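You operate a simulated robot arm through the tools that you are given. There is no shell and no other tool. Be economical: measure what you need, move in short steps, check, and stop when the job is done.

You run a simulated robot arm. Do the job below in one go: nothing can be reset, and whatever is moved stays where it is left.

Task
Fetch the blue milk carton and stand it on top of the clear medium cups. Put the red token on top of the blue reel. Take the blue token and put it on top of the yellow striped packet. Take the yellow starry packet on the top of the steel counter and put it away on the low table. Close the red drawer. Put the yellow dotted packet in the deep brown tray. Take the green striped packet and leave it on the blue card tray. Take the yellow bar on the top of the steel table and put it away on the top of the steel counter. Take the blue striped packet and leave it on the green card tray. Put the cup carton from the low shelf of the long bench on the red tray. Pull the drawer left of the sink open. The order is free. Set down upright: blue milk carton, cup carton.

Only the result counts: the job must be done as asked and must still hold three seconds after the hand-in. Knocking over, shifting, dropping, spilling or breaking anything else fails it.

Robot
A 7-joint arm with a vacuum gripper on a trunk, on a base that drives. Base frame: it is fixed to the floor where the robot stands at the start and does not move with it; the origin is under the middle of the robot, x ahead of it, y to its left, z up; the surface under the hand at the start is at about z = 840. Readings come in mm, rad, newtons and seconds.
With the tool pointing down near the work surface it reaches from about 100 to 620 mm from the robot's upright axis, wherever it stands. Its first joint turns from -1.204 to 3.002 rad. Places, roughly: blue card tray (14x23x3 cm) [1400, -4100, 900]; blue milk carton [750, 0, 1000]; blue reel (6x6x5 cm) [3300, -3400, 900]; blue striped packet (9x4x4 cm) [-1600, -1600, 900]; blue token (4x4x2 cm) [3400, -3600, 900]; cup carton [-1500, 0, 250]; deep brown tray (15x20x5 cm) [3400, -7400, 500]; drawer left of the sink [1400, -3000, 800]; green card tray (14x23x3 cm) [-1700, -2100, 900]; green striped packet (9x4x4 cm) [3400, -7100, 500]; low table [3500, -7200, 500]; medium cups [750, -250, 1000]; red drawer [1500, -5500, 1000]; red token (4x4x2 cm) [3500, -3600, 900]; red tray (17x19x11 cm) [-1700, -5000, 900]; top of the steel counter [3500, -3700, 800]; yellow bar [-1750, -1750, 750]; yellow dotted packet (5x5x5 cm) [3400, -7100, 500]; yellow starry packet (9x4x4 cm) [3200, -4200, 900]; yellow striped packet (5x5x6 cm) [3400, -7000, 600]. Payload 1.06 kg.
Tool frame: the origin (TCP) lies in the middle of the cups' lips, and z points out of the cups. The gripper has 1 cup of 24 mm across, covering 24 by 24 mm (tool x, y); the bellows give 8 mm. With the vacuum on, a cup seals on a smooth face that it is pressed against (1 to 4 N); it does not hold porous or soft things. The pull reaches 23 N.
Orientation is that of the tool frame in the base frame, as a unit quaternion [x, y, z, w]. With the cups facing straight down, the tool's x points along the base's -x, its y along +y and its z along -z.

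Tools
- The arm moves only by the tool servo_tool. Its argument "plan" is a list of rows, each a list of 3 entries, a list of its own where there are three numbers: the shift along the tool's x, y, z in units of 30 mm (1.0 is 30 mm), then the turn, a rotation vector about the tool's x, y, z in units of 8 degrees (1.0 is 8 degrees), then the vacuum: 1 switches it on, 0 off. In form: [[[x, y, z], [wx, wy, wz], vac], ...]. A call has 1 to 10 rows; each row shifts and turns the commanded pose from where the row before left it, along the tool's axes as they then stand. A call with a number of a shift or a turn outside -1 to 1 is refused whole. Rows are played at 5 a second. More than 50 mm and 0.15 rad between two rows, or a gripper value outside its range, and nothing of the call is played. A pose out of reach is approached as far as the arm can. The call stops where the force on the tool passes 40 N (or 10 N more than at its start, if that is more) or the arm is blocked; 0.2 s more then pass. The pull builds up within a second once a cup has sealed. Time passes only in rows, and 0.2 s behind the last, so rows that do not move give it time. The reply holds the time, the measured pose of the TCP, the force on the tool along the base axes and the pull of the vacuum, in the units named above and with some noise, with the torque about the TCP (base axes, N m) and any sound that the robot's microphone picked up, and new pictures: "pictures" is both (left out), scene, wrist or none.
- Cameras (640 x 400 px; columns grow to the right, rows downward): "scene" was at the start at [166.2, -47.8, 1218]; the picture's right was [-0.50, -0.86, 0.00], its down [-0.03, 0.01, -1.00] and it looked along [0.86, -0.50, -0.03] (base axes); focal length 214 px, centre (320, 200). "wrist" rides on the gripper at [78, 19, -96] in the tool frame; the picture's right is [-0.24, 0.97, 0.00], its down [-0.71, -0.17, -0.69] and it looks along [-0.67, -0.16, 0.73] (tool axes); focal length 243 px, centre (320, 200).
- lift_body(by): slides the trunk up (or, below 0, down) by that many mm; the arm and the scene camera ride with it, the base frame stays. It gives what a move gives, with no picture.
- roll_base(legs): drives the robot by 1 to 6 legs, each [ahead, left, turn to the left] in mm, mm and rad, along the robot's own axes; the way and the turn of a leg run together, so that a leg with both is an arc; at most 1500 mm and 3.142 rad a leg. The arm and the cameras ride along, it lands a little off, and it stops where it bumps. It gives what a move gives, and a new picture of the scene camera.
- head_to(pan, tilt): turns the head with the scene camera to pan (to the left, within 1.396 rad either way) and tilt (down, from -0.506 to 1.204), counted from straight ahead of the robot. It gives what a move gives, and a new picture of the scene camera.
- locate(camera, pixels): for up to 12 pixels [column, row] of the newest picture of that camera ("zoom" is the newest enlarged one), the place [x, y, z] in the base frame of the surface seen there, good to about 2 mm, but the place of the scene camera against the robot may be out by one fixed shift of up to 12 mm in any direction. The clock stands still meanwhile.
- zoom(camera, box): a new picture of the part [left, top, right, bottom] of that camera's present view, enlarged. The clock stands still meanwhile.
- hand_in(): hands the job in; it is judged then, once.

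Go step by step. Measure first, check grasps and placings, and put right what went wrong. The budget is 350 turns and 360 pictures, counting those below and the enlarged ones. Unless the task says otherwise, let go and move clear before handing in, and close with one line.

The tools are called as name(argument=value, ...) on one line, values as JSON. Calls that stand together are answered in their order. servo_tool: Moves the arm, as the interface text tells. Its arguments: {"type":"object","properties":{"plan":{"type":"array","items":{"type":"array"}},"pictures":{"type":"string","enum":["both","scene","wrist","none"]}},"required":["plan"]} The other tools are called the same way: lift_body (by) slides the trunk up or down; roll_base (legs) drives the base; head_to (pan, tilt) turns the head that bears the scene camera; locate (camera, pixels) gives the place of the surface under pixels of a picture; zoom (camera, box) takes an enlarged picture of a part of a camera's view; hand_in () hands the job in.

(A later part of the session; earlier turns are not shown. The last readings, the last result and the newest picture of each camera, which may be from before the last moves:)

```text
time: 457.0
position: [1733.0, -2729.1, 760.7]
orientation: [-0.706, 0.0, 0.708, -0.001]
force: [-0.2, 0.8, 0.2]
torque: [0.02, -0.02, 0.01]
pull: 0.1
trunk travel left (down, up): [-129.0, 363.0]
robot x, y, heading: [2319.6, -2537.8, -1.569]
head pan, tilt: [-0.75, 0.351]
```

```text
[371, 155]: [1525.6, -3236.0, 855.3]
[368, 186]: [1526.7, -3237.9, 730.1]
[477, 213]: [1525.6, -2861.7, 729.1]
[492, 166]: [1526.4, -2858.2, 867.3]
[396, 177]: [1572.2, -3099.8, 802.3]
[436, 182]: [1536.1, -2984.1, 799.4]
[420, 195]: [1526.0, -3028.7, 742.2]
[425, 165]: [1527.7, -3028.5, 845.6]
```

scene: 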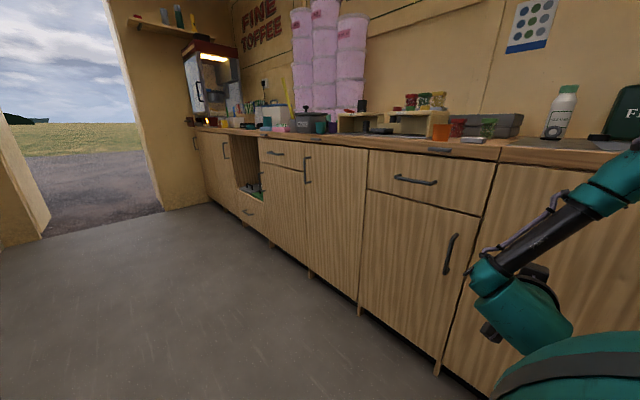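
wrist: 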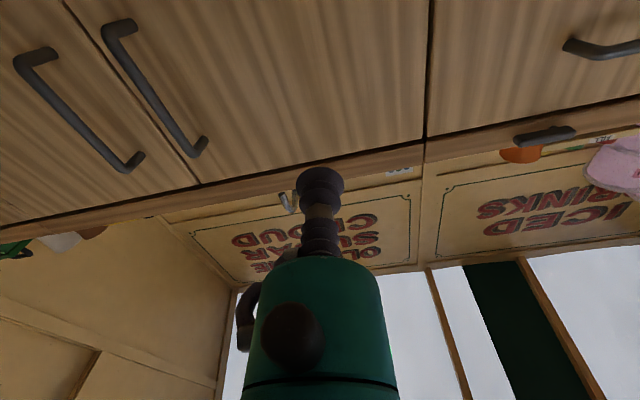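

roll_base(legs=[[320, 0, 0]])

servo_tool(plan=[[[0, 0, 0], [0, 0, 0], 0]], pictures="wrist")

```text
time: 459.1
position: [1727.2, -3035.1, 759.7]
orientation: [-0.705, 0.004, 0.709, 0.002]
force: [-0.1, -0.3, -1.4]
torque: [-0.02, 0.01, 0.02]
pull: 0.0
trunk travel left (down, up): [-129.0, 363.0]
robot x, y, heading: [2315.0, -2851.2, -1.586]
head pan, tilt: [-0.75, 0.351]
```

scene: 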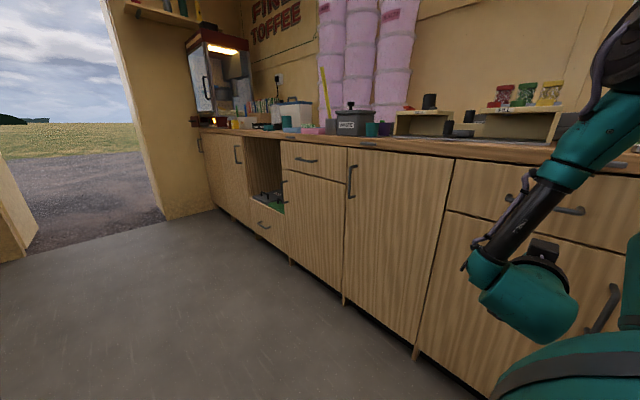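

```text
time: 459.5
position: [1726.3, -3035.0, 759.5]
orientation: [-0.705, 0.005, 0.709, 0.003]
force: [0.0, -0.4, 0.8]
torque: [-0.01, -0.02, 0.02]
pull: 0.0
trunk travel left (down, up): [-129.0, 363.0]
robot x, y, heading: [2315.0, -2854.8, -1.583]
head pan, tilt: [-0.75, 0.351]
```

wrist: 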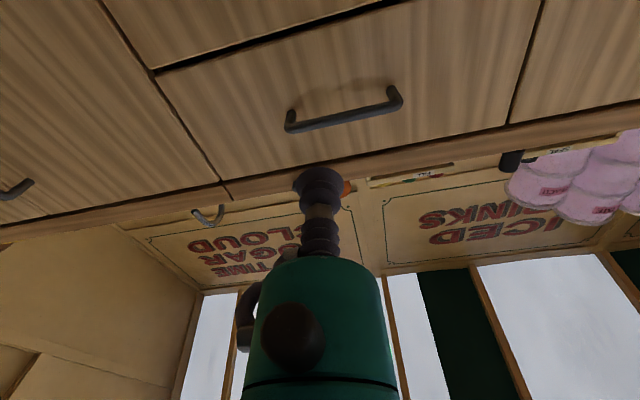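

locate(camera="wrist", pixels=[[292, 122], [395, 95], [340, 118], [340, 60], [340, 90], [160, 85], [515, 110], [220, 180], [300, 75], [340, 150]])

```text
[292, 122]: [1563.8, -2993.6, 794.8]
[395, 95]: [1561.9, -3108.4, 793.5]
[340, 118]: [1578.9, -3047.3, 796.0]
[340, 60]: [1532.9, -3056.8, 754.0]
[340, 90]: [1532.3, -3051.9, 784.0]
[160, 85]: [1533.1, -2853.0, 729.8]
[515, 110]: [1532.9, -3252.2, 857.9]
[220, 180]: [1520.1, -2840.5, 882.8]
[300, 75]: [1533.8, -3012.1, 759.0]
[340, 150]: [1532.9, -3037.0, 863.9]
```

servo_tool(plan=[[[0, 0.57, 1], [0, 0, 0], 0], [[0, 0, 1], [0, 0, 0], 0], [[0, 0, 1], [0, 0, 0], 0], [[0, 0, 1], [0, 0, 0], 0], [[0.06, 0, 1], [0, 0, 0], 0], [[0, 0, 0.6], [0, 0, 0], 1]], pictures="wrist")

```text
time: 460.9
position: [1557.1, -3050.7, 757.8]
orientation: [-0.705, 0.005, 0.709, 0.003]
force: [-0.4, -0.7, 0.5]
torque: [0.0, 0.04, 0.01]
pull: 0.1
trunk travel left (down, up): [-129.0, 363.0]
robot x, y, heading: [2318.7, -2850.7, -1.586]
head pan, tilt: [-0.75, 0.351]
```

wrist: 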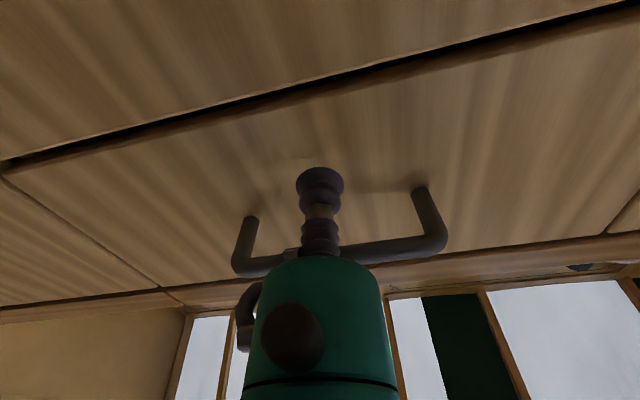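

servo_tool(plan=[[[0, 0, 0.6], [0, 0, 0], 1], [[0, 0, 0.2], [0, 0, 0], 1], [[0, 0, 0.1], [0, 0, 0], 1], [[0, 0, 0], [0, 0, 0], 1]], pictures="none")

```text
time: 461.9
position: [1531.9, -3050.2, 757.6]
orientation: [-0.706, 0.004, 0.708, 0.003]
force: [14.9, -3.8, -6.5]
torque: [0.14, -0.02, 0.05]
pull: 22.8
trunk travel left (down, up): [-129.0, 363.0]
robot x, y, heading: [2315.0, -2851.0, -1.587]
head pan, tilt: [-0.75, 0.351]
```

Sealed on the drawer front. Pull out gently with the arm.

servo_tool(plan=[[[0, 0, -0.3], [0, 0, 0], 1], [[0, 0, -0.3], [0, 0, 0], 1], [[0, 0, -0.4], [0, 0, 0], 1], [[0, 0, -0.4], [0, 0, 0], 1], [[0, 0, -0.4], [0, 0, 0], 1], [[0, 0, -0.4], [0, 0, 0], 1]], pictures="none")

```text
time: 463.3
position: [1599.0, -3050.5, 758.0]
orientation: [-0.705, 0.006, 0.709, 0.004]
force: [-1.3, 6.2, 0.4]
torque: [0.17, -0.02, 0.08]
pull: 22.7
trunk travel left (down, up): [-129.0, 363.0]
robot x, y, heading: [2315.7, -2852.6, -1.587]
head pan, tilt: [-0.75, 0.351]
```

servo_tool(plan=[[[0, 0, -0.5], [0, 0, 0], 1], [[0, 0, -0.5], [0, 0, 0], 1], [[0, 0, -0.5], [0, 0, 0], 1], [[0, 0, -0.5], [0, 0, 0], 1], [[0, 0, -0.5], [0, 0, 0], 1], [[0, 0, -0.5], [0, 0, 0], 1], [[0, 0, -0.5], [0, 0, 0], 1], [[0, 0, -0.5], [0, 0, 0], 1]], pictures="scene")

```text
time: 465.1
position: [1719.0, -3051.5, 757.6]
orientation: [-0.705, 0.005, 0.709, 0.003]
force: [-0.8, 6.7, 5.8]
torque: [0.0, -0.01, 0.04]
pull: 22.0
trunk travel left (down, up): [-129.0, 363.0]
robot x, y, heading: [2316.2, -2850.6, -1.589]
head pan, tilt: [-0.75, 0.351]
```

scene: 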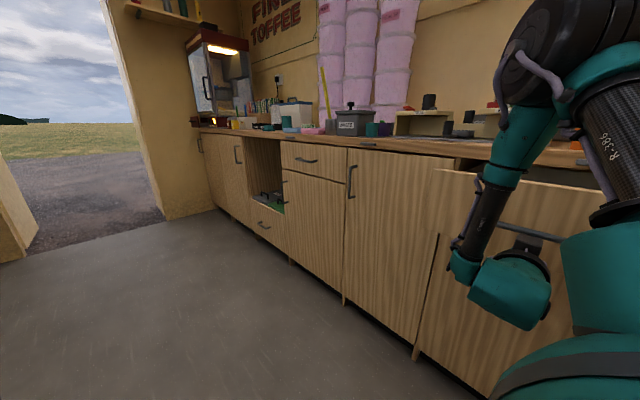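

roll_base(legs=[[0, 90, 0]])

```text
time: 466.6
position: [1805.3, -3054.7, 759.3]
orientation: [-0.706, 0.005, 0.709, 0.004]
force: [1.0, 5.7, -2.2]
torque: [0.18, -0.01, 0.03]
pull: 23.3
trunk travel left (down, up): [-129.0, 363.0]
robot x, y, heading: [2404.8, -2850.4, -1.581]
head pan, tilt: [-0.75, 0.351]
```

scene: 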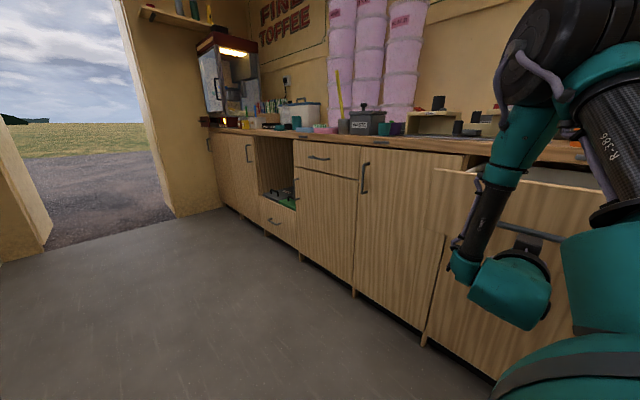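

servo_tool(plan=[[[0, 0, 0], [0, 0, 0], 0], [[0, 0, 0], [0, 0, 0], 0], [[0, 0, 0], [0, 0, 0], 0]], pictures="none")

roll_base(legs=[[0, 150, 0]])

locate(camera="scene", pixels=[[500, 190], [460, 200], [560, 215], [470, 175]])

```text
time: 467.4
position: [1805.8, -3054.7, 757.7]
orientation: [-0.705, 0.004, 0.709, 0.003]
force: [0.4, 0.3, 0.0]
torque: [-0.03, 0.0, -0.03]
pull: 0.0
trunk travel left (down, up): [-129.0, 363.0]
robot x, y, heading: [2406.1, -2851.4, -1.585]
head pan, tilt: [-0.75, 0.351]
```

```text
time: 469.3
position: [1949.7, -3058.4, 756.7]
orientation: [-0.705, 0.004, 0.709, 0.003]
force: [0.2, 0.1, 0.0]
torque: [-0.01, 0.0, 0.03]
pull: 0.0
trunk travel left (down, up): [-129.0, 363.0]
robot x, y, heading: [2548.1, -2855.5, -1.581]
head pan, tilt: [-0.75, 0.351]
```

scene: 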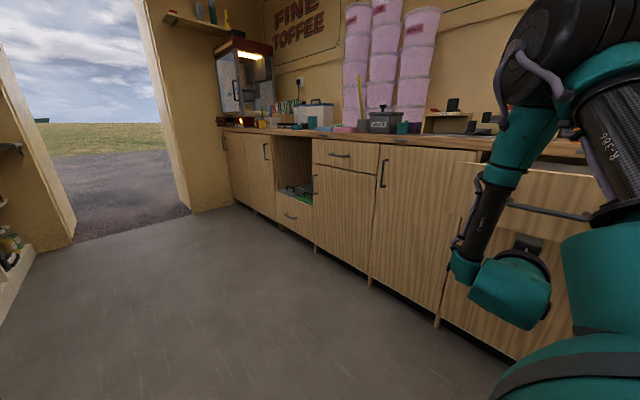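

```text
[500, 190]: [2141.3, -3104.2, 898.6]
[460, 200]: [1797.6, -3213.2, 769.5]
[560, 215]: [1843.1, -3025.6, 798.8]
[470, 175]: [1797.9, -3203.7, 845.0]
```

lift_body(by=250)

roll_base(legs=[[0, 0, 0.012], [1200, 0, 0], [1100, 0, 0]])

head_to(pan=-0.9, tilt=0.25)

```text
time: 471.9
position: [1951.7, -3056.7, 1006.7]
orientation: [-0.706, 0.003, 0.708, 0.002]
force: [-0.5, -0.9, -0.7]
torque: [-0.02, -0.01, 0.0]
pull: 0.1
trunk travel left (down, up): [-379.0, 113.0]
robot x, y, heading: [2552.1, -2852.6, -1.582]
head pan, tilt: [-0.75, 0.351]
```

```text
time: 483.8
position: [2011.7, -5437.9, 1007.1]
orientation: [-0.705, -0.006, 0.709, -0.007]
force: [0.7, -0.2, -0.4]
torque: [-0.02, 0.04, 0.02]
pull: 0.0
trunk travel left (down, up): [-379.0, 113.0]
robot x, y, heading: [2601.2, -5216.9, -1.558]
head pan, tilt: [-0.75, 0.351]
```

scene: 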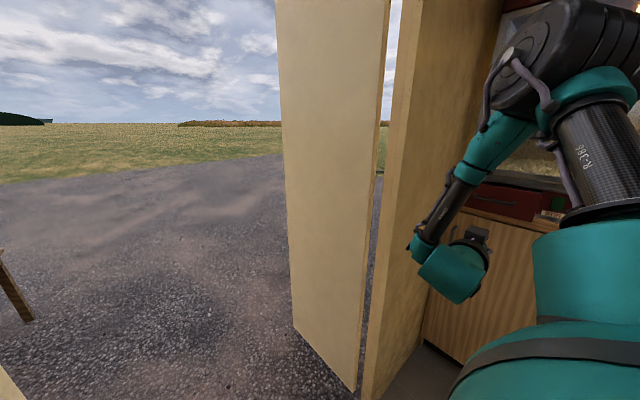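

```text
time: 484.5
position: [2011.6, -5437.0, 1008.3]
orientation: [-0.706, -0.005, 0.709, -0.006]
force: [0.2, -0.4, -0.1]
torque: [-0.02, 0.0, 0.01]
pull: 0.0
trunk travel left (down, up): [-379.0, 113.0]
robot x, y, heading: [2603.8, -5218.5, -1.556]
head pan, tilt: [-0.901, 0.25]
```

scene: 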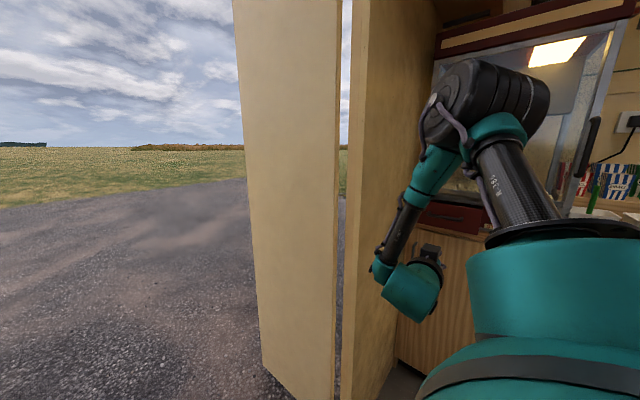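

Take the wrist view to measure the red drawer.

roll_base(legs=[[25, 0, -0.015], [0, -200, 0]])

servo_tool(plan=[[[0, 0, 0], [0, 0, 0], 0]], pictures="wrist")

```text
time: 487.3
position: [1806.1, -5450.1, 1007.5]
orientation: [-0.706, 0.002, 0.709, 0.001]
force: [0.3, -0.3, 0.2]
torque: [-0.01, 0.04, -0.01]
pull: 0.0
trunk travel left (down, up): [-379.0, 113.0]
robot x, y, heading: [2405.8, -5241.5, -1.58]
head pan, tilt: [-0.901, 0.25]
```

scene: 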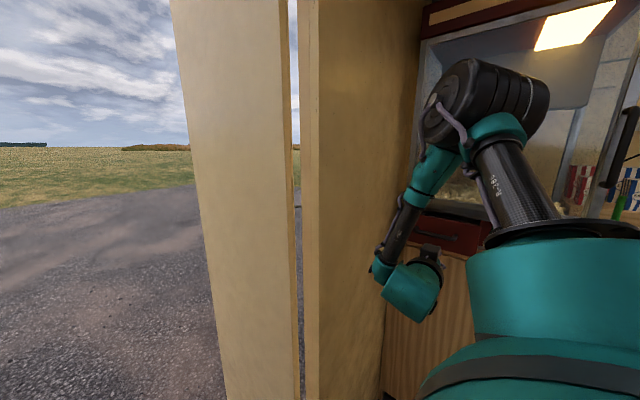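

```text
time: 487.7
position: [1807.9, -5450.4, 1007.5]
orientation: [-0.705, 0.002, 0.709, 0.001]
force: [-0.2, 0.4, 0.5]
torque: [-0.02, -0.01, 0.03]
pull: 0.1
trunk travel left (down, up): [-379.0, 113.0]
robot x, y, heading: [2402.4, -5241.1, -1.575]
head pan, tilt: [-0.901, 0.25]
```

wrist: 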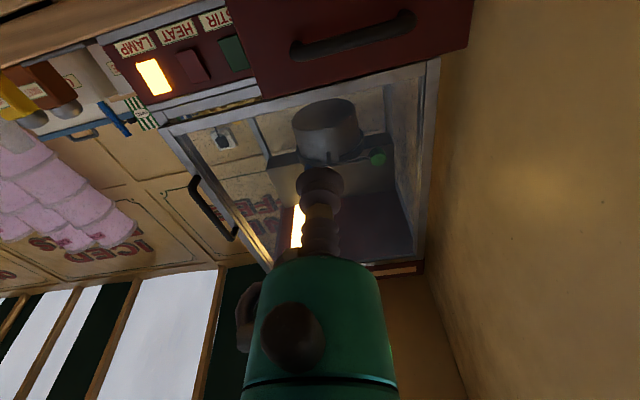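

locate(camera="wrist", pixels=[[262, 92], [468, 50], [350, 75], [295, 48], [410, 18], [355, 40], [360, 15], [245, 60], [205, 210], [150, 75], [265, 30]])

```text
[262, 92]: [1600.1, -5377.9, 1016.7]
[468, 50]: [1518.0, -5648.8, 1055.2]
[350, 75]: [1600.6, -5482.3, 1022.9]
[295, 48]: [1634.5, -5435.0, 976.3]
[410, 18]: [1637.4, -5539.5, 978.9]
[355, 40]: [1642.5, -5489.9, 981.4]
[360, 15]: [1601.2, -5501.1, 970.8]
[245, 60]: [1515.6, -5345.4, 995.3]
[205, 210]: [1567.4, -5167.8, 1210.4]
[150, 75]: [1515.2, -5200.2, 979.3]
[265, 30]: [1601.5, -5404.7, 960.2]
```

servo_tool(plan=[[[-0.1, 0.6, 0.5], [0, 0, 0], 0], [[0, 0.57, 1], [0, 0, 0], 0], [[0, 0, 1], [0, 0, 0], 0], [[0, 0, 1], [0, 0, 0], 0], [[0, 0, 1], [0, 0, 0], 0], [[0, 0, 1], [0, 0, 0], 0]], pictures="wrist")

```text
time: 489.1
position: [1639.6, -5483.7, 1010.1]
orientation: [-0.705, 0.002, 0.709, 0.0]
force: [-0.4, -0.7, -0.2]
torque: [0.01, -0.01, 0.0]
pull: 0.1
trunk travel left (down, up): [-379.0, 113.0]
robot x, y, heading: [2403.0, -5240.2, -1.579]
head pan, tilt: [-0.901, 0.25]
```

wrist: 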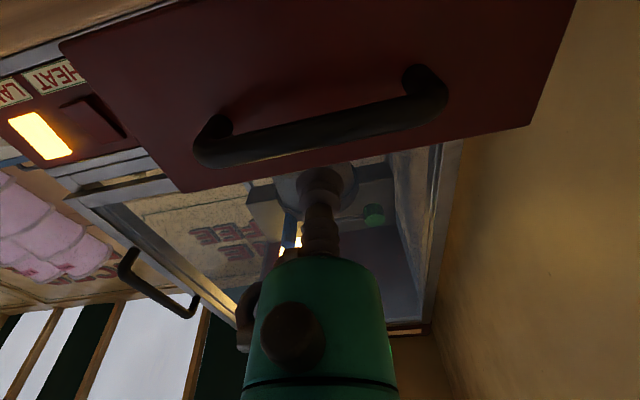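

locate(camera="wrist", pixels=[[290, 168], [250, 175], [400, 142], [320, 125], [330, 115], [185, 190], [530, 120]])

```text
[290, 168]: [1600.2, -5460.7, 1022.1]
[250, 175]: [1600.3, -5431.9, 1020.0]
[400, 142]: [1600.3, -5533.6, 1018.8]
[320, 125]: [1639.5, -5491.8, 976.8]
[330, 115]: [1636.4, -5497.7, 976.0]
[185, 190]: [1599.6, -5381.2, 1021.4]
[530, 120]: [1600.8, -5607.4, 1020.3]
```

servo_tool(plan=[[[0.15, 0, 0.5], [0, 0, 0], 0], [[0, 0, 0.5], [0, 0, 0], 0], [[0, 0, 0.5], [0, 0, 0], 0], [[0, 0, 0.5], [0, 0, 0], 0], [[0, 0, 0.5], [0, 0, 0], 0], [[0, 0, 0.5], [0, 0, 0], 0]], pictures="wrist")

```text
time: 490.5
position: [1550.2, -5483.4, 1007.0]
orientation: [-0.706, 0.002, 0.709, 0.0]
force: [-0.2, 0.3, -0.6]
torque: [0.03, -0.01, 0.03]
pull: 0.2
trunk travel left (down, up): [-379.0, 113.0]
robot x, y, heading: [2403.1, -5244.4, -1.573]
head pan, tilt: [-0.901, 0.25]
```

wrist: 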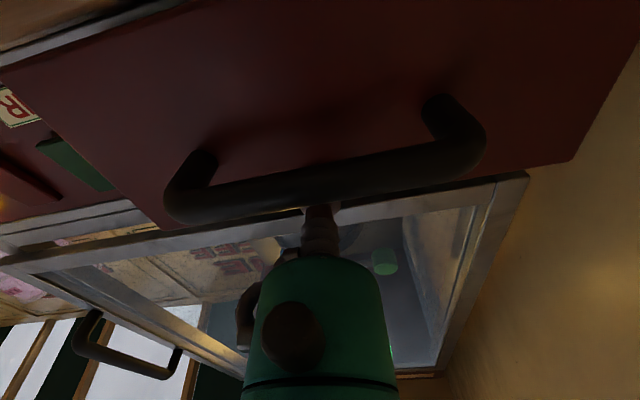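

locate(camera="wrist", pixels=[[250, 60], [150, 170], [560, 150], [60, 170], [330, 185]])

servo_tool(plan=[[[0, 0, 0.4], [0, 0, 0], 0], [[0, 0, 0.3], [0, 0, 0], 0], [[0, 0, 0.2], [0, 0, 0], 0], [[0, 0, 0.15], [0, 0, 0], 0], [[0, 0, 0.1], [0, 0, 0], 0]], pictures="none")

```text
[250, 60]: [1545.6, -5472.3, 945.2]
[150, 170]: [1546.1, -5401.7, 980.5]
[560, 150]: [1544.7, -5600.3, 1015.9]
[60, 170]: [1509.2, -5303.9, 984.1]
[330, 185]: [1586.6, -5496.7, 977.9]
```

```text
time: 491.7
position: [1517.4, -5483.8, 1006.6]
orientation: [-0.706, 0.001, 0.708, 0.0]
force: [4.5, -1.0, -1.6]
torque: [0.04, 0.02, 0.02]
pull: 0.0
trunk travel left (down, up): [-379.0, 113.0]
robot x, y, heading: [2406.2, -5242.4, -1.571]
head pan, tilt: [-0.901, 0.25]
```

servo_tool(plan=[[[0, 0, 0.15], [0, 0, 0], 0], [[0, 0, 0.15], [0, 0, 0], 0], [[0, 0, 0], [0, 0, 0], 0]], pictures="wrist")

```text
time: 492.3
position: [1513.5, -5483.0, 1007.5]
orientation: [0.707, -0.001, -0.707, 0.0]
force: [25.9, 4.2, 3.6]
torque: [0.16, -0.05, 0.08]
pull: 0.0
trunk travel left (down, up): [-379.0, 113.0]
robot x, y, heading: [2401.8, -5244.5, -1.576]
head pan, tilt: [-0.901, 0.25]
stopped in row 3: the force on the tool passed its limit at 46 N (the readings are from after the stop); the commanded pose is now the measured one
```

wrist: 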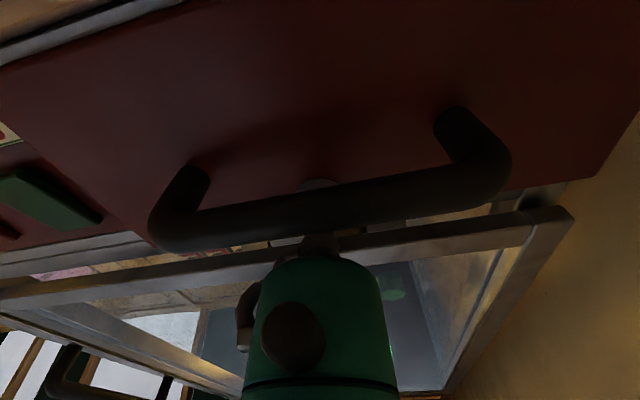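

servo_tool(plan=[[[0, 0, -1], [0, 0, 0], 0], [[0, 0, -1], [0, 0, 0], 0], [[0, 0, -1], [0, 0, 0], 0], [[0, 0, -1], [0, 0, 0], 0], [[0, 0, -1], [0, 0, 0], 0], [[0, 0, -1], [0, 0, 0], 0]], pictures="wrist")

locate(camera="wrist", pixels=[[300, 100], [200, 90], [450, 80], [230, 110], [110, 110], [130, 80]])

```text
time: 493.7
position: [1692.1, -5483.0, 1006.1]
orientation: [0.708, -0.003, -0.706, -0.001]
force: [-0.9, -0.8, 0.1]
torque: [-0.01, 0.04, -0.01]
pull: 0.0
trunk travel left (down, up): [-379.0, 113.0]
robot x, y, heading: [2404.0, -5240.6, -1.577]
head pan, tilt: [-0.901, 0.25]
```

wrist: 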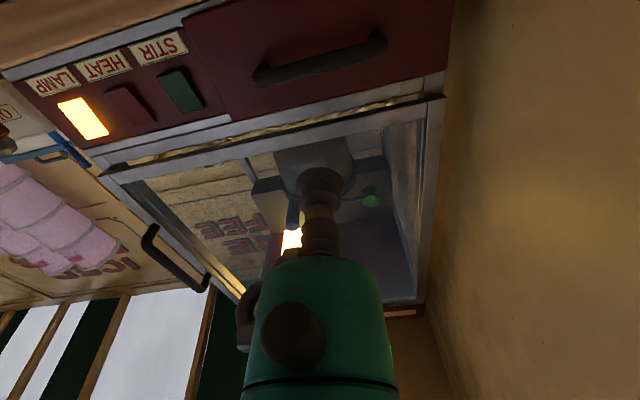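

```text
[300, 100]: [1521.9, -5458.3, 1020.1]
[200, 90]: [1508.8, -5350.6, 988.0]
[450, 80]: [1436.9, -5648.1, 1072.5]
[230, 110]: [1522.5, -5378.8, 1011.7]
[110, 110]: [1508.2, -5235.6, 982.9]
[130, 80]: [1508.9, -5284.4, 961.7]
```

roll_base(legs=[[0, 60, 0], [-650, 0, 0]])

servo_tool(plan=[[[0, 0, 0], [0, 1, 0], 0], [[0, 0, 0], [0, 1, 0], 0], [[0, 0, 0], [0, 1, 0], 0], [[0, 0, 0], [0, 1, 0], 0], [[0, 0, 0], [0, 1, 0], 0], [[0, 0, 0], [0, 1, 0], 0], [[0, 0, 0], [0, 1, 0], 0], [[0, 0, 0], [0, 1, 0], 0], [[0, 0, 0], [0, 1, 0], 0], [[0, 0, 0], [0, 1, 0], 0]], pictures="none")

servo_tool(plan=[[[0, 0, 0], [0, 1, 0], 0], [[1, 0, 0], [0, 0.25, 0], 0], [[1, 0, 0], [0, 0, 0], 0], [[1, 0, 0], [0, 0, 0], 0], [[1, 0, 0], [0, 0, 0], 0], [[1, 0, 0], [0, 0, 0], 0]], pictures="none")

```text
time: 498.1
position: [1753.1, -4839.1, 1004.5]
orientation: [0.708, -0.002, -0.706, 0.001]
force: [0.2, -0.5, -0.6]
torque: [0.0, -0.01, -0.01]
pull: 0.2
trunk travel left (down, up): [-379.0, 113.0]
robot x, y, heading: [2468.3, -4596.1, -1.572]
head pan, tilt: [-0.901, 0.25]
```

scene: 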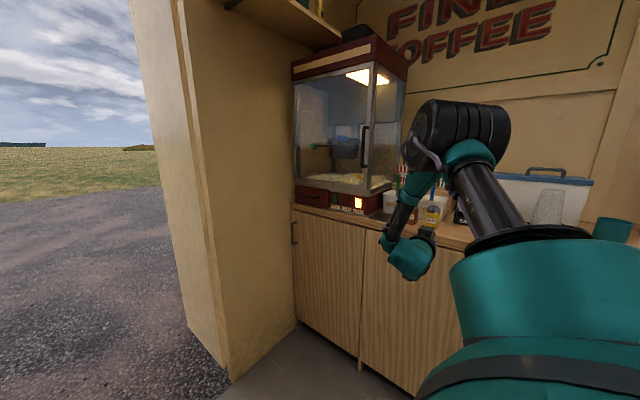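

```text
time: 500.3
position: [1754.0, -4841.1, 1003.4]
orientation: [0.996, 0.0, -0.084, 0.002]
force: [0.1, -0.4, 0.6]
torque: [-0.01, -0.01, -0.01]
pull: 0.0
trunk travel left (down, up): [-379.0, 113.0]
robot x, y, heading: [2462.2, -4600.6, -1.572]
head pan, tilt: [-0.901, 0.25]
```

```text
time: 501.7
position: [1904.7, -4839.5, 1006.0]
orientation: [1.0, 0.0, 0.001, 0.001]
force: [-0.1, 0.7, 0.9]
torque: [0.0, -0.05, 0.05]
pull: 0.0
trunk travel left (down, up): [-379.0, 113.0]
robot x, y, heading: [2465.3, -4599.6, -1.572]
head pan, tilt: [-0.901, 0.25]
```

servo_tool(plan=[[[1, 0, -0.5], [0, 0, 0], 0], [[1, 0, -0.5], [0, 0, 0], 0], [[1, 0, -0.5], [0, 0, 0], 0], [[1, 0, -0.5], [0, 0, 0], 0]], pictures="none")

lift_body(by=113)

roll_base(legs=[[0, -130, 0], [0, 0, 1.57], [0, 0, 1.572], [150, 0, 0]])

```text
time: 502.7
position: [2026.8, -4841.6, 1065.3]
orientation: [1.0, 0.0, 0.001, 0.001]
force: [0.9, -0.1, -0.6]
torque: [0.01, -0.03, 0.0]
pull: 0.1
trunk travel left (down, up): [-379.0, 113.0]
robot x, y, heading: [2465.8, -4594.6, -1.571]
head pan, tilt: [-0.901, 0.25]
```

```text
time: 504.2
position: [2025.0, -4839.4, 1176.4]
orientation: [1.0, 0.0, 0.001, 0.0]
force: [0.6, 0.3, -0.5]
torque: [0.01, 0.0, -0.04]
pull: 0.2
trunk travel left (down, up): [-492.0, 0.0]
robot x, y, heading: [2465.9, -4595.7, -1.573]
head pan, tilt: [-0.901, 0.25]
```

```text
time: 514.6
position: [2776.1, -4208.8, 1177.2]
orientation: [0.003, 1.0, 0.001, -0.001]
force: [-0.8, -0.6, -0.1]
torque: [-0.04, 0.01, -0.02]
pull: 0.2
trunk travel left (down, up): [-492.0, 0.0]
robot x, y, heading: [2333.9, -4449.8, 1.567]
head pan, tilt: [-0.901, 0.25]
```

scene: 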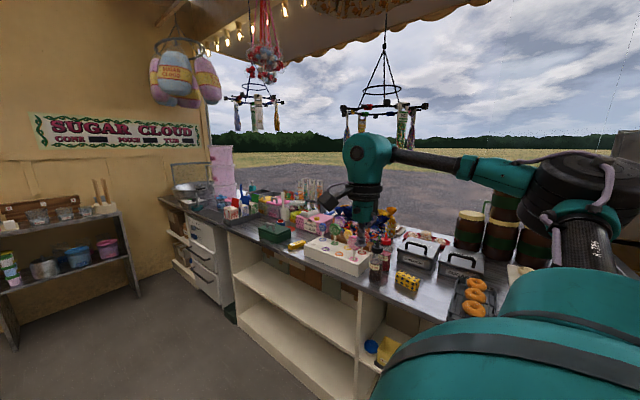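

roll_base(legs=[[0, -270, 0]])

servo_tool(plan=[[[0, 0, 1], [0, 0, 0], 0], [[0, 0, 1], [0, 0, 0], 0], [[0, 0, 1], [0, 0, 0], 0]], pictures="wrist")

```text
time: 517.5
position: [3040.2, -4212.6, 1177.7]
orientation: [0.004, 1.0, 0.002, -0.001]
force: [-0.4, -0.1, -0.1]
torque: [0.0, 0.0, -0.02]
pull: 0.1
trunk travel left (down, up): [-492.0, 0.0]
robot x, y, heading: [2594.7, -4449.0, 1.559]
head pan, tilt: [-0.901, 0.25]
```

scene: 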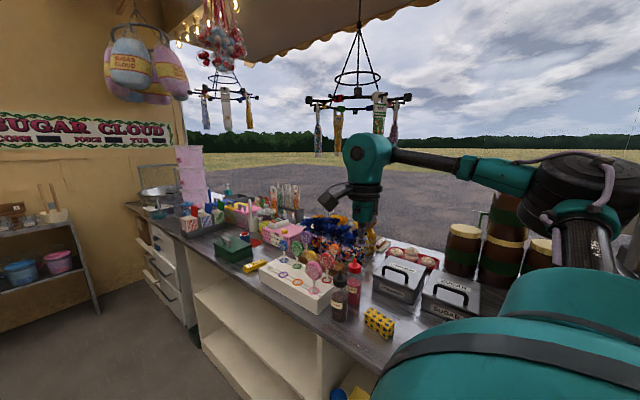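

```text
time: 518.3
position: [3043.4, -4211.8, 1088.1]
orientation: [0.003, 1.0, 0.002, -0.001]
force: [0.5, -0.4, 0.9]
torque: [0.02, 0.0, 0.0]
pull: 0.1
trunk travel left (down, up): [-492.0, 0.0]
robot x, y, heading: [2594.8, -4452.3, 1.559]
head pan, tilt: [-0.901, 0.25]
```

wrist: 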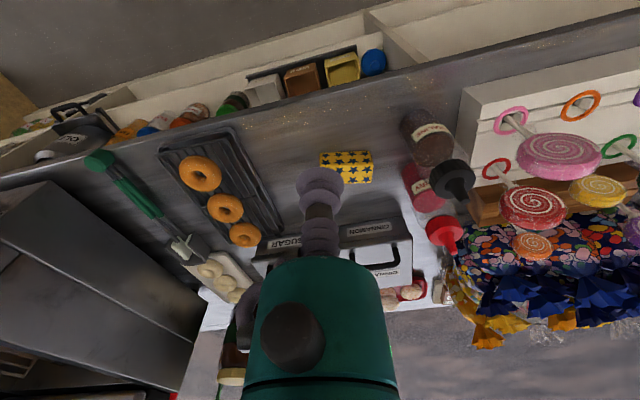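

zoom(camera="wrist", box=[280, 120, 480, 245])

locate(camera="wrist", pixels=[[345, 172], [322, 165], [370, 155], [372, 178], [345, 182], [345, 165], [460, 180], [445, 235], [375, 240]])

```text
3.20 times, centred on (380, 182) of wrist
```

zoom: 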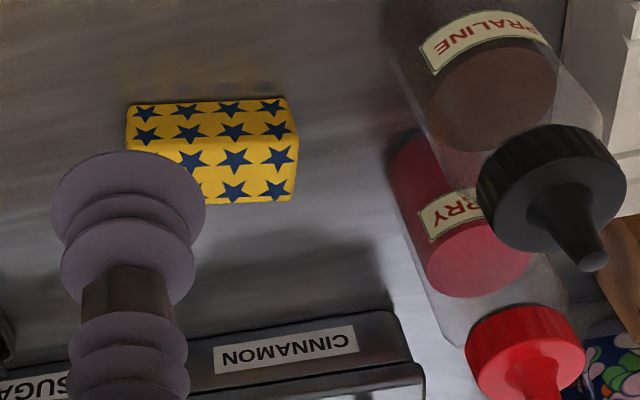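

```text
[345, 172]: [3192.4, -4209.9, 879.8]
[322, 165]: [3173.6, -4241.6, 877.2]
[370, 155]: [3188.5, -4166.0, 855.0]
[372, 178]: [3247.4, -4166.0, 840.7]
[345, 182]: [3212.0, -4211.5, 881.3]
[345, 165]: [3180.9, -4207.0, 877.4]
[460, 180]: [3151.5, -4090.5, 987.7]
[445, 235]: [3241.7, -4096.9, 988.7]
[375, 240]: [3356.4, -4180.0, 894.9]
```

servo_tool(plan=[[[-0.85, 0.03, 0.5], [0, 0, 0], 0], [[-0.85, 0.03, 0.5], [0, 0, 0], 0], [[-0.85, 0.03, 0.8], [0, 0, 0], 0], [[-0.85, 0.03, 0.9], [0, 0, 0], 0], [[-0.85, 0.03, 0.9], [0, 0, 0], 0], [[-0.85, 0.03, 0.9], [0, 0, 0], 0], [[0, 0, 0.5], [0, 0, 0], 0]], pictures="wrist")

```text
time: 519.9
position: [3193.2, -4209.7, 937.5]
orientation: [0.004, 1.0, 0.003, -0.002]
force: [-0.3, 0.1, -0.3]
torque: [0.02, 0.01, -0.02]
pull: 0.0
trunk travel left (down, up): [-492.0, 0.0]
robot x, y, heading: [2597.5, -4450.3, 1.559]
head pan, tilt: [-0.901, 0.25]
```

wrist: 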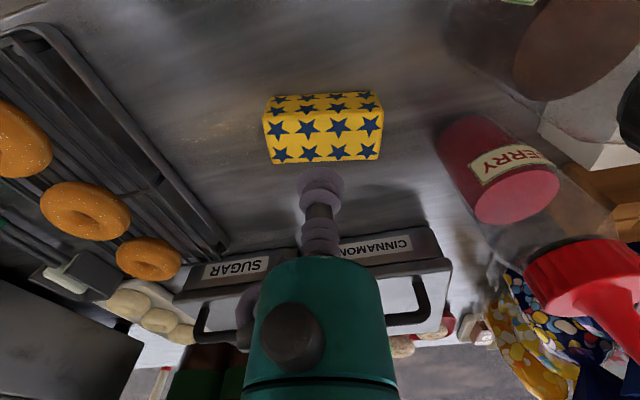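

locate(camera="wrist", pixels=[[272, 161], [380, 158], [266, 118], [380, 112], [325, 140], [410, 240], [235, 268]])

```text
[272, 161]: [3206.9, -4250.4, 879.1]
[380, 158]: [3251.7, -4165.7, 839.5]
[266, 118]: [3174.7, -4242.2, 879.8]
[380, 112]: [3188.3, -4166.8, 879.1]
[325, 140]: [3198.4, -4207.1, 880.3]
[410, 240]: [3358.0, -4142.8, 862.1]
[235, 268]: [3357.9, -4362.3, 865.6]
```

servo_tool(plan=[[[-0.07, 0.08, 1], [0, 0, 0], 1], [[0, 0, 0.7], [0, 0, 0], 1], [[0, 0, 0.15], [0, 0, 0], 1], [[0, 0, 0.1], [0, 0, 0], 1], [[0, 0, 0], [0, 0, 0], 1]], pictures="none")

```text
time: 521.1
position: [3195.0, -4204.7, 880.2]
orientation: [0.003, 1.0, 0.003, 0.0]
force: [0.1, 2.5, 8.8]
torque: [-0.03, 0.03, 0.02]
pull: 22.8
trunk travel left (down, up): [-492.0, 0.0]
robot x, y, heading: [2598.5, -4451.4, 1.56]
head pan, tilt: [-0.901, 0.25]
```

Sealed. Lift, retract and head out.

servo_tool(plan=[[[0, 0, -0.5], [0, 0, 0], 1], [[0, 0, -1], [0, 0, 0], 1], [[0, 0, -1], [0, 0, 0], 1], [[0, 0, -1], [0, 0, 0], 1], [[0.8, 0, -1], [0, 0, 0], 1], [[1, 0, -0.7], [0, 0, 0], 1], [[1, 0, 0], [0, 0, 0], 1], [[1, 0, 0], [0, 0, 0], 1], [[1, 0, 0], [0, 0, 0], 1], [[1, 0, 0], [0, 0, 0], 1]], pictures="none")

servo_tool(plan=[[[0.8, 0.3, 0], [0, 0, 0], 1], [[0.8, 0.3, 0], [0, 0, 0], 1], [[0.5, 0.3, 0], [0, 0, 0], 1]], pictures="wrist")

```text
time: 523.3
position: [3021.5, -4203.3, 1038.4]
orientation: [0.004, 1.0, 0.002, 0.0]
force: [-1.1, -0.1, -0.7]
torque: [-0.01, -0.01, 0.01]
pull: 22.9
trunk travel left (down, up): [-492.0, 0.0]
robot x, y, heading: [2596.2, -4452.1, 1.555]
head pan, tilt: [-0.901, 0.25]
```

```text
time: 524.1
position: [2957.5, -4175.4, 1033.5]
orientation: [0.003, 1.0, 0.001, -0.001]
force: [0.4, 0.3, -0.1]
torque: [0.01, 0.0, -0.01]
pull: 23.0
trunk travel left (down, up): [-492.0, 0.0]
robot x, y, heading: [2597.4, -4453.4, 1.564]
head pan, tilt: [-0.901, 0.25]
```

wrist: 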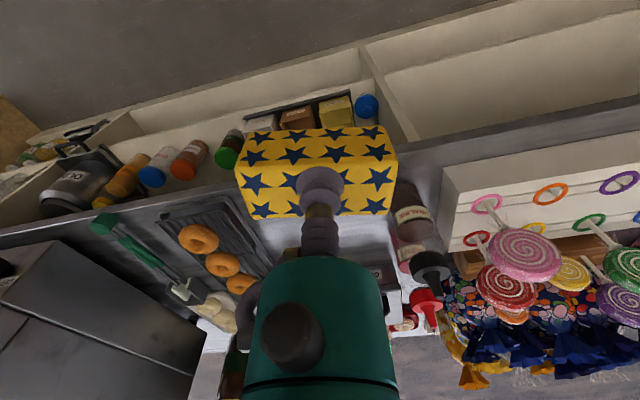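

roll_base(legs=[[0, 285, 0], [-900, 0, 0]])

```text
time: 531.6
position: [2653.3, -5089.3, 1034.2]
orientation: [0.015, 1.0, 0.003, -0.002]
force: [-1.5, 0.1, 0.0]
torque: [0.04, -0.05, -0.04]
pull: 22.9
trunk travel left (down, up): [-492.0, 0.0]
robot x, y, heading: [2285.5, -5357.3, 1.534]
head pan, tilt: [-0.901, 0.25]
```

scene: 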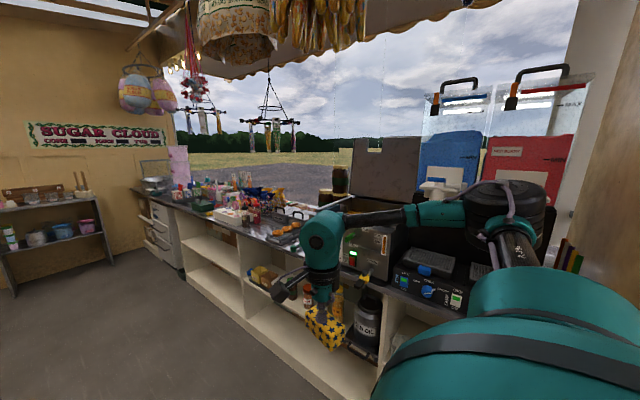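

roll_base(legs=[[0, -25, 0.038], [-600, 0, 0]])

roll_base(legs=[[-400, 0, 0]])

```text
time: 535.5
position: [2670.4, -5675.4, 1033.8]
orientation: [-0.004, 1.0, 0.001, -0.002]
force: [1.0, 0.3, -1.0]
torque: [0.01, -0.02, 0.0]
pull: 22.5
trunk travel left (down, up): [-492.0, 0.0]
robot x, y, heading: [2312.8, -5955.4, 1.576]
head pan, tilt: [-0.901, 0.25]
```

scene: 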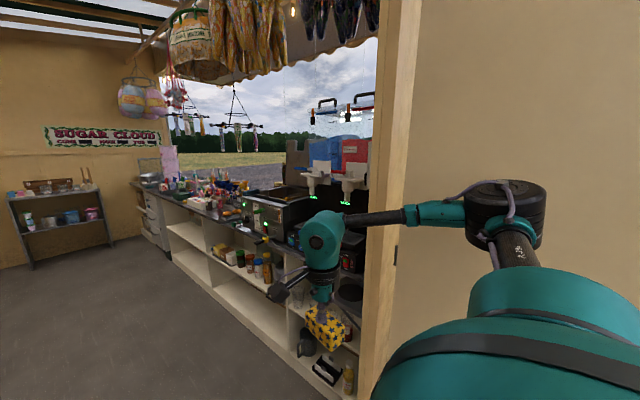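

```text
time: 538.0
position: [2671.6, -6069.5, 1034.0]
orientation: [-0.004, 1.0, 0.002, -0.002]
force: [0.6, -0.4, -1.4]
torque: [0.02, 0.0, -0.01]
pull: 22.8
trunk travel left (down, up): [-492.0, 0.0]
robot x, y, heading: [2320.6, -6353.1, 1.582]
head pan, tilt: [-0.901, 0.25]
```

scene: 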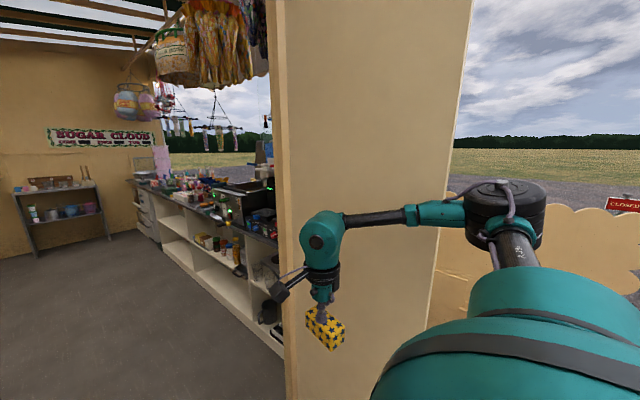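

roll_base(legs=[[-800, 0, 0], [0, 0, -0.01], [0, -450, 0]])

servo_tool(plan=[[[0, 0, 0], [0, 0, 0], 1]], pictures="wrist")

```text
time: 546.5
position: [3109.7, -6886.5, 1035.0]
orientation: [0.012, 1.0, 0.002, -0.001]
force: [-0.6, -0.9, -1.0]
torque: [0.0, 0.02, 0.01]
pull: 22.6
trunk travel left (down, up): [-492.0, 0.0]
robot x, y, heading: [2743.1, -7155.3, 1.545]
head pan, tilt: [-0.901, 0.25]
```

scene: 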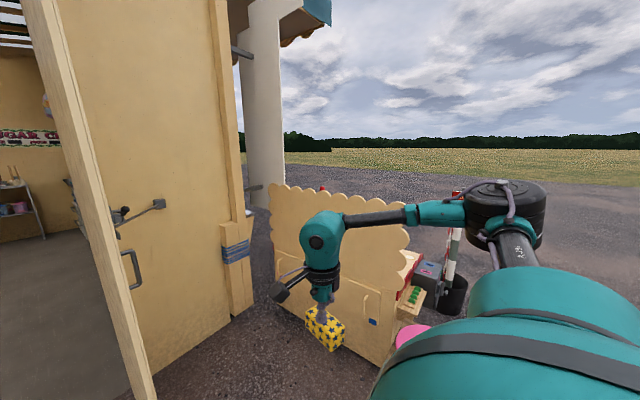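

```text
time: 546.9
position: [3110.9, -6885.1, 1034.5]
orientation: [0.012, 1.0, 0.002, -0.002]
force: [-1.0, -0.4, 0.1]
torque: [0.05, 0.0, 0.05]
pull: 22.9
trunk travel left (down, up): [-492.0, 0.0]
robot x, y, heading: [2744.6, -7155.4, 1.545]
head pan, tilt: [-0.901, 0.25]
```

wrist: 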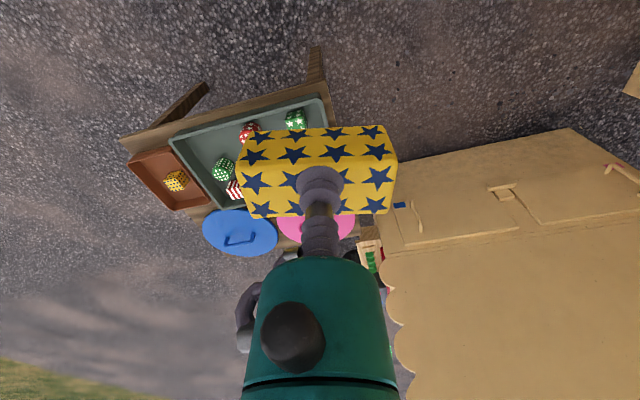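

zoom(camera="wrist", box=[110, 80, 290, 270])

```text
2.11 times, centred on (200, 175) of wrist
```

zoom: 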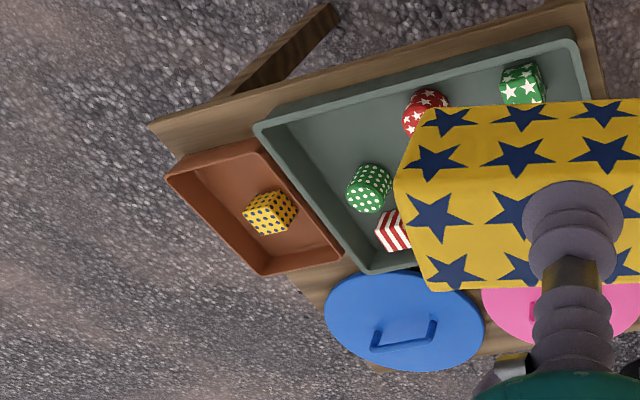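

locate(camera="zoom", pixels=[[155, 130], [250, 105], [400, 65], [300, 98], [275, 118], [575, 30], [585, 10], [590, 60], [310, 290], [355, 245], [270, 275], [225, 140]])

```text
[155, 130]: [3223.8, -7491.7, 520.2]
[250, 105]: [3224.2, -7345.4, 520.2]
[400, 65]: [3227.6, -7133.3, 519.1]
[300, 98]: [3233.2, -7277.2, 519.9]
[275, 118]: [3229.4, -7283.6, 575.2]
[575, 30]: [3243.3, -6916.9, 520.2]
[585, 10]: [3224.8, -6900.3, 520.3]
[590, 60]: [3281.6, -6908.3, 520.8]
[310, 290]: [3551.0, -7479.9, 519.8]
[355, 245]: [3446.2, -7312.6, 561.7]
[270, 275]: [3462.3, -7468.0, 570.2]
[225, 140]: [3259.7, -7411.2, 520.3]
```

roll_base(legs=[[0, 0, 0.026], [-265, 0, 0], [0, -116, 0]])

lift_body(by=-330)

servo_tool(plan=[[[-0.5, -1, 0], [0, 0, 0], 1], [[-0.5, -1, 0], [0, 0, 0], 1], [[-0.5, -1, 0], [0, 0, 0], 1], [[-0.5, -1, 0], [0, 0, 0], 1], [[-0.5, -1, 0], [0, 0, 0], 1]], pictures="wrist")

```text
time: 550.4
position: [3218.8, -7140.5, 1034.0]
orientation: [-0.001, 1.0, 0.002, -0.002]
force: [0.0, 0.5, -0.2]
torque: [-0.01, 0.0, 0.01]
pull: 22.6
trunk travel left (down, up): [-492.0, 0.0]
robot x, y, heading: [2860.1, -7418.2, 1.57]
head pan, tilt: [-0.901, 0.25]
```

scene: 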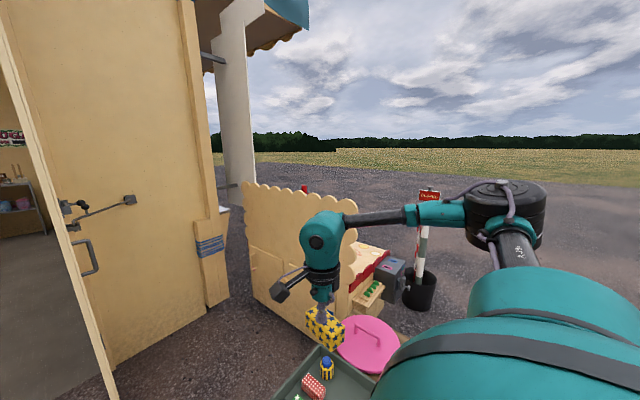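

```text
time: 553.7
position: [3219.0, -7139.8, 703.8]
orientation: [-0.001, 1.0, 0.001, -0.002]
force: [-0.2, -1.8, -0.8]
torque: [-0.02, -0.02, 0.0]
pull: 23.1
trunk travel left (down, up): [-162.0, 330.0]
robot x, y, heading: [2860.4, -7417.0, 1.571]
head pan, tilt: [-0.901, 0.25]
```

```text
time: 554.9
position: [3291.7, -7283.7, 705.5]
orientation: [-0.008, 1.0, -0.008, 0.002]
force: [0.1, 0.8, 0.4]
torque: [-0.08, 0.04, 0.02]
pull: 22.8
out of reach, approached as far as the arm can: row 5
trunk travel left (down, up): [-162.0, 330.0]
robot x, y, heading: [2861.8, -7420.7, 1.564]
head pan, tilt: [-0.901, 0.25]
```

wrist: 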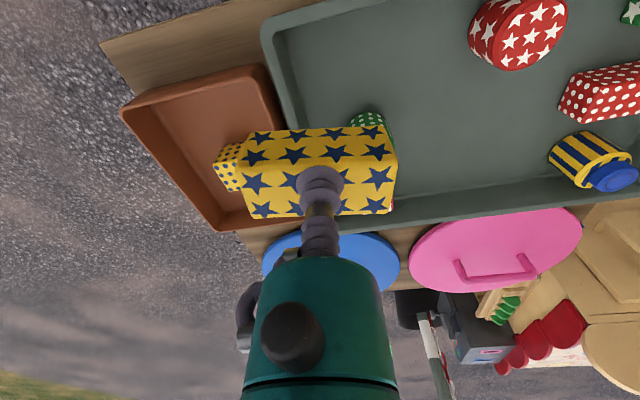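

servo_tool(plan=[[[-1, 0, 0], [0, 0, 0], 1], [[-1, 0, 0], [0, 0, 0], 1], [[-1, 0, 0], [0, 0, 0], 1], [[-1, -0.3, 0], [0, 0, 0], 1], [[-1, -0.3, 0], [0, 0, 0], 1]], pictures="wrist")

```text
time: 556.1
position: [3440.0, -7298.3, 709.0]
orientation: [-0.001, 1.0, 0.001, -0.002]
force: [-0.2, 0.2, -0.3]
torque: [0.0, 0.05, -0.02]
pull: 22.7
trunk travel left (down, up): [-162.0, 330.0]
robot x, y, heading: [2858.8, -7422.1, 1.571]
head pan, tilt: [-0.901, 0.25]
```

wrist: 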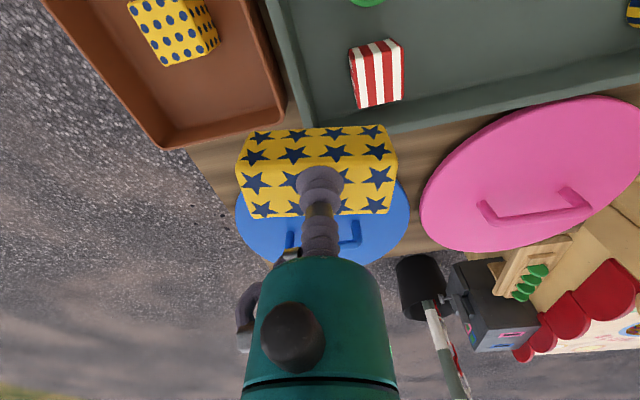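

locate(camera="wrist", pixels=[[165, 148], [285, 118], [195, 155], [225, 205], [238, 200], [240, 240], [410, 150], [415, 190], [405, 130], [230, 150], [420, 240], [270, 135]])

```text
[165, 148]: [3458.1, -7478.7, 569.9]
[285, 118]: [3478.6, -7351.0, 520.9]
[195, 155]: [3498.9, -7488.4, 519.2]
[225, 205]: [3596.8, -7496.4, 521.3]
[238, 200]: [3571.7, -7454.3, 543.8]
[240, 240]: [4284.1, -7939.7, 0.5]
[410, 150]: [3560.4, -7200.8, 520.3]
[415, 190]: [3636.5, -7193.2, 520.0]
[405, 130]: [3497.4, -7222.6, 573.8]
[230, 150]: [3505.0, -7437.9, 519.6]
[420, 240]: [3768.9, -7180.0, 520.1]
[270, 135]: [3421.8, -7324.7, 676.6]
```

servo_tool(plan=[[[0, 1, 0], [0, 0, 0], 1], [[0, 1, 0], [0, 0, 0], 1], [[0, 1, 0], [0, 0, 0], 1], [[0, 1, 0], [0, 0, 0], 1]], pictures="wrist")

```text
time: 557.1
position: [3443.2, -7178.1, 709.4]
orientation: [0.0, 1.0, 0.002, -0.002]
force: [0.1, 0.3, -0.4]
torque: [0.01, 0.02, 0.0]
pull: 23.0
trunk travel left (down, up): [-162.0, 330.0]
robot x, y, heading: [2861.2, -7419.4, 1.572]
head pan, tilt: [-0.901, 0.25]
```

wrist: 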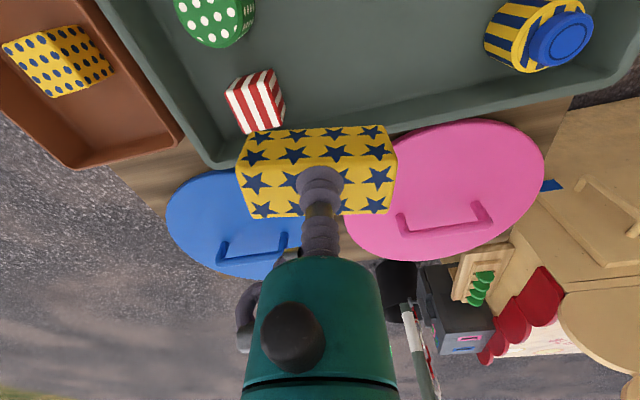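

zoom(camera="wrist", box=[60, 110, 260, 235])

locate(camera="wrist", pixels=[[167, 215], [175, 195], [195, 178], [220, 170], [235, 168], [180, 140], [75, 167], [205, 160], [165, 160], [130, 175], [150, 205]])

```text
3.20 times, centred on (160, 172) of wrist
```

zoom: 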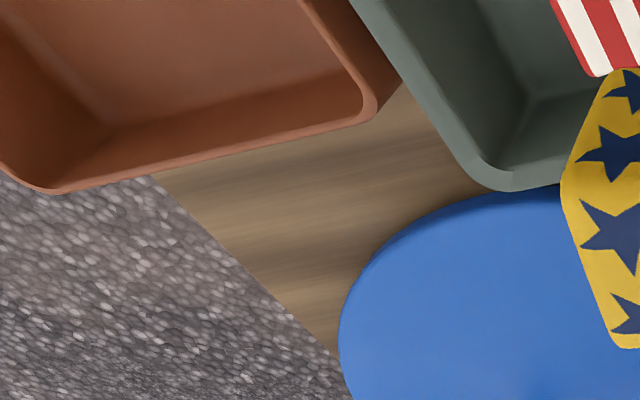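

```text
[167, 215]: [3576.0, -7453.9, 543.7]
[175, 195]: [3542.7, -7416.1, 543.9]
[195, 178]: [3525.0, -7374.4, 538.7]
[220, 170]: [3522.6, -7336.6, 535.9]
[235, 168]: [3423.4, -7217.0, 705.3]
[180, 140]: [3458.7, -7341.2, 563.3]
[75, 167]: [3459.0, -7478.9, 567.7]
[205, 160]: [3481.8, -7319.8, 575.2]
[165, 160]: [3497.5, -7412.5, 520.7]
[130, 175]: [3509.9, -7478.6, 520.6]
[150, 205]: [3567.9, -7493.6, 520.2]
```

locate(camera="wrist", pixels=[[250, 210], [385, 209], [241, 168], [394, 158], [245, 140], [385, 130]])

```text
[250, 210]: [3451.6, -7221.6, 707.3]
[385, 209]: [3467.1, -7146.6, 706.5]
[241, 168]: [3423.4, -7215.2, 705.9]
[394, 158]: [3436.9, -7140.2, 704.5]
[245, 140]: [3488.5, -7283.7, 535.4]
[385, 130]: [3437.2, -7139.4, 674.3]
```

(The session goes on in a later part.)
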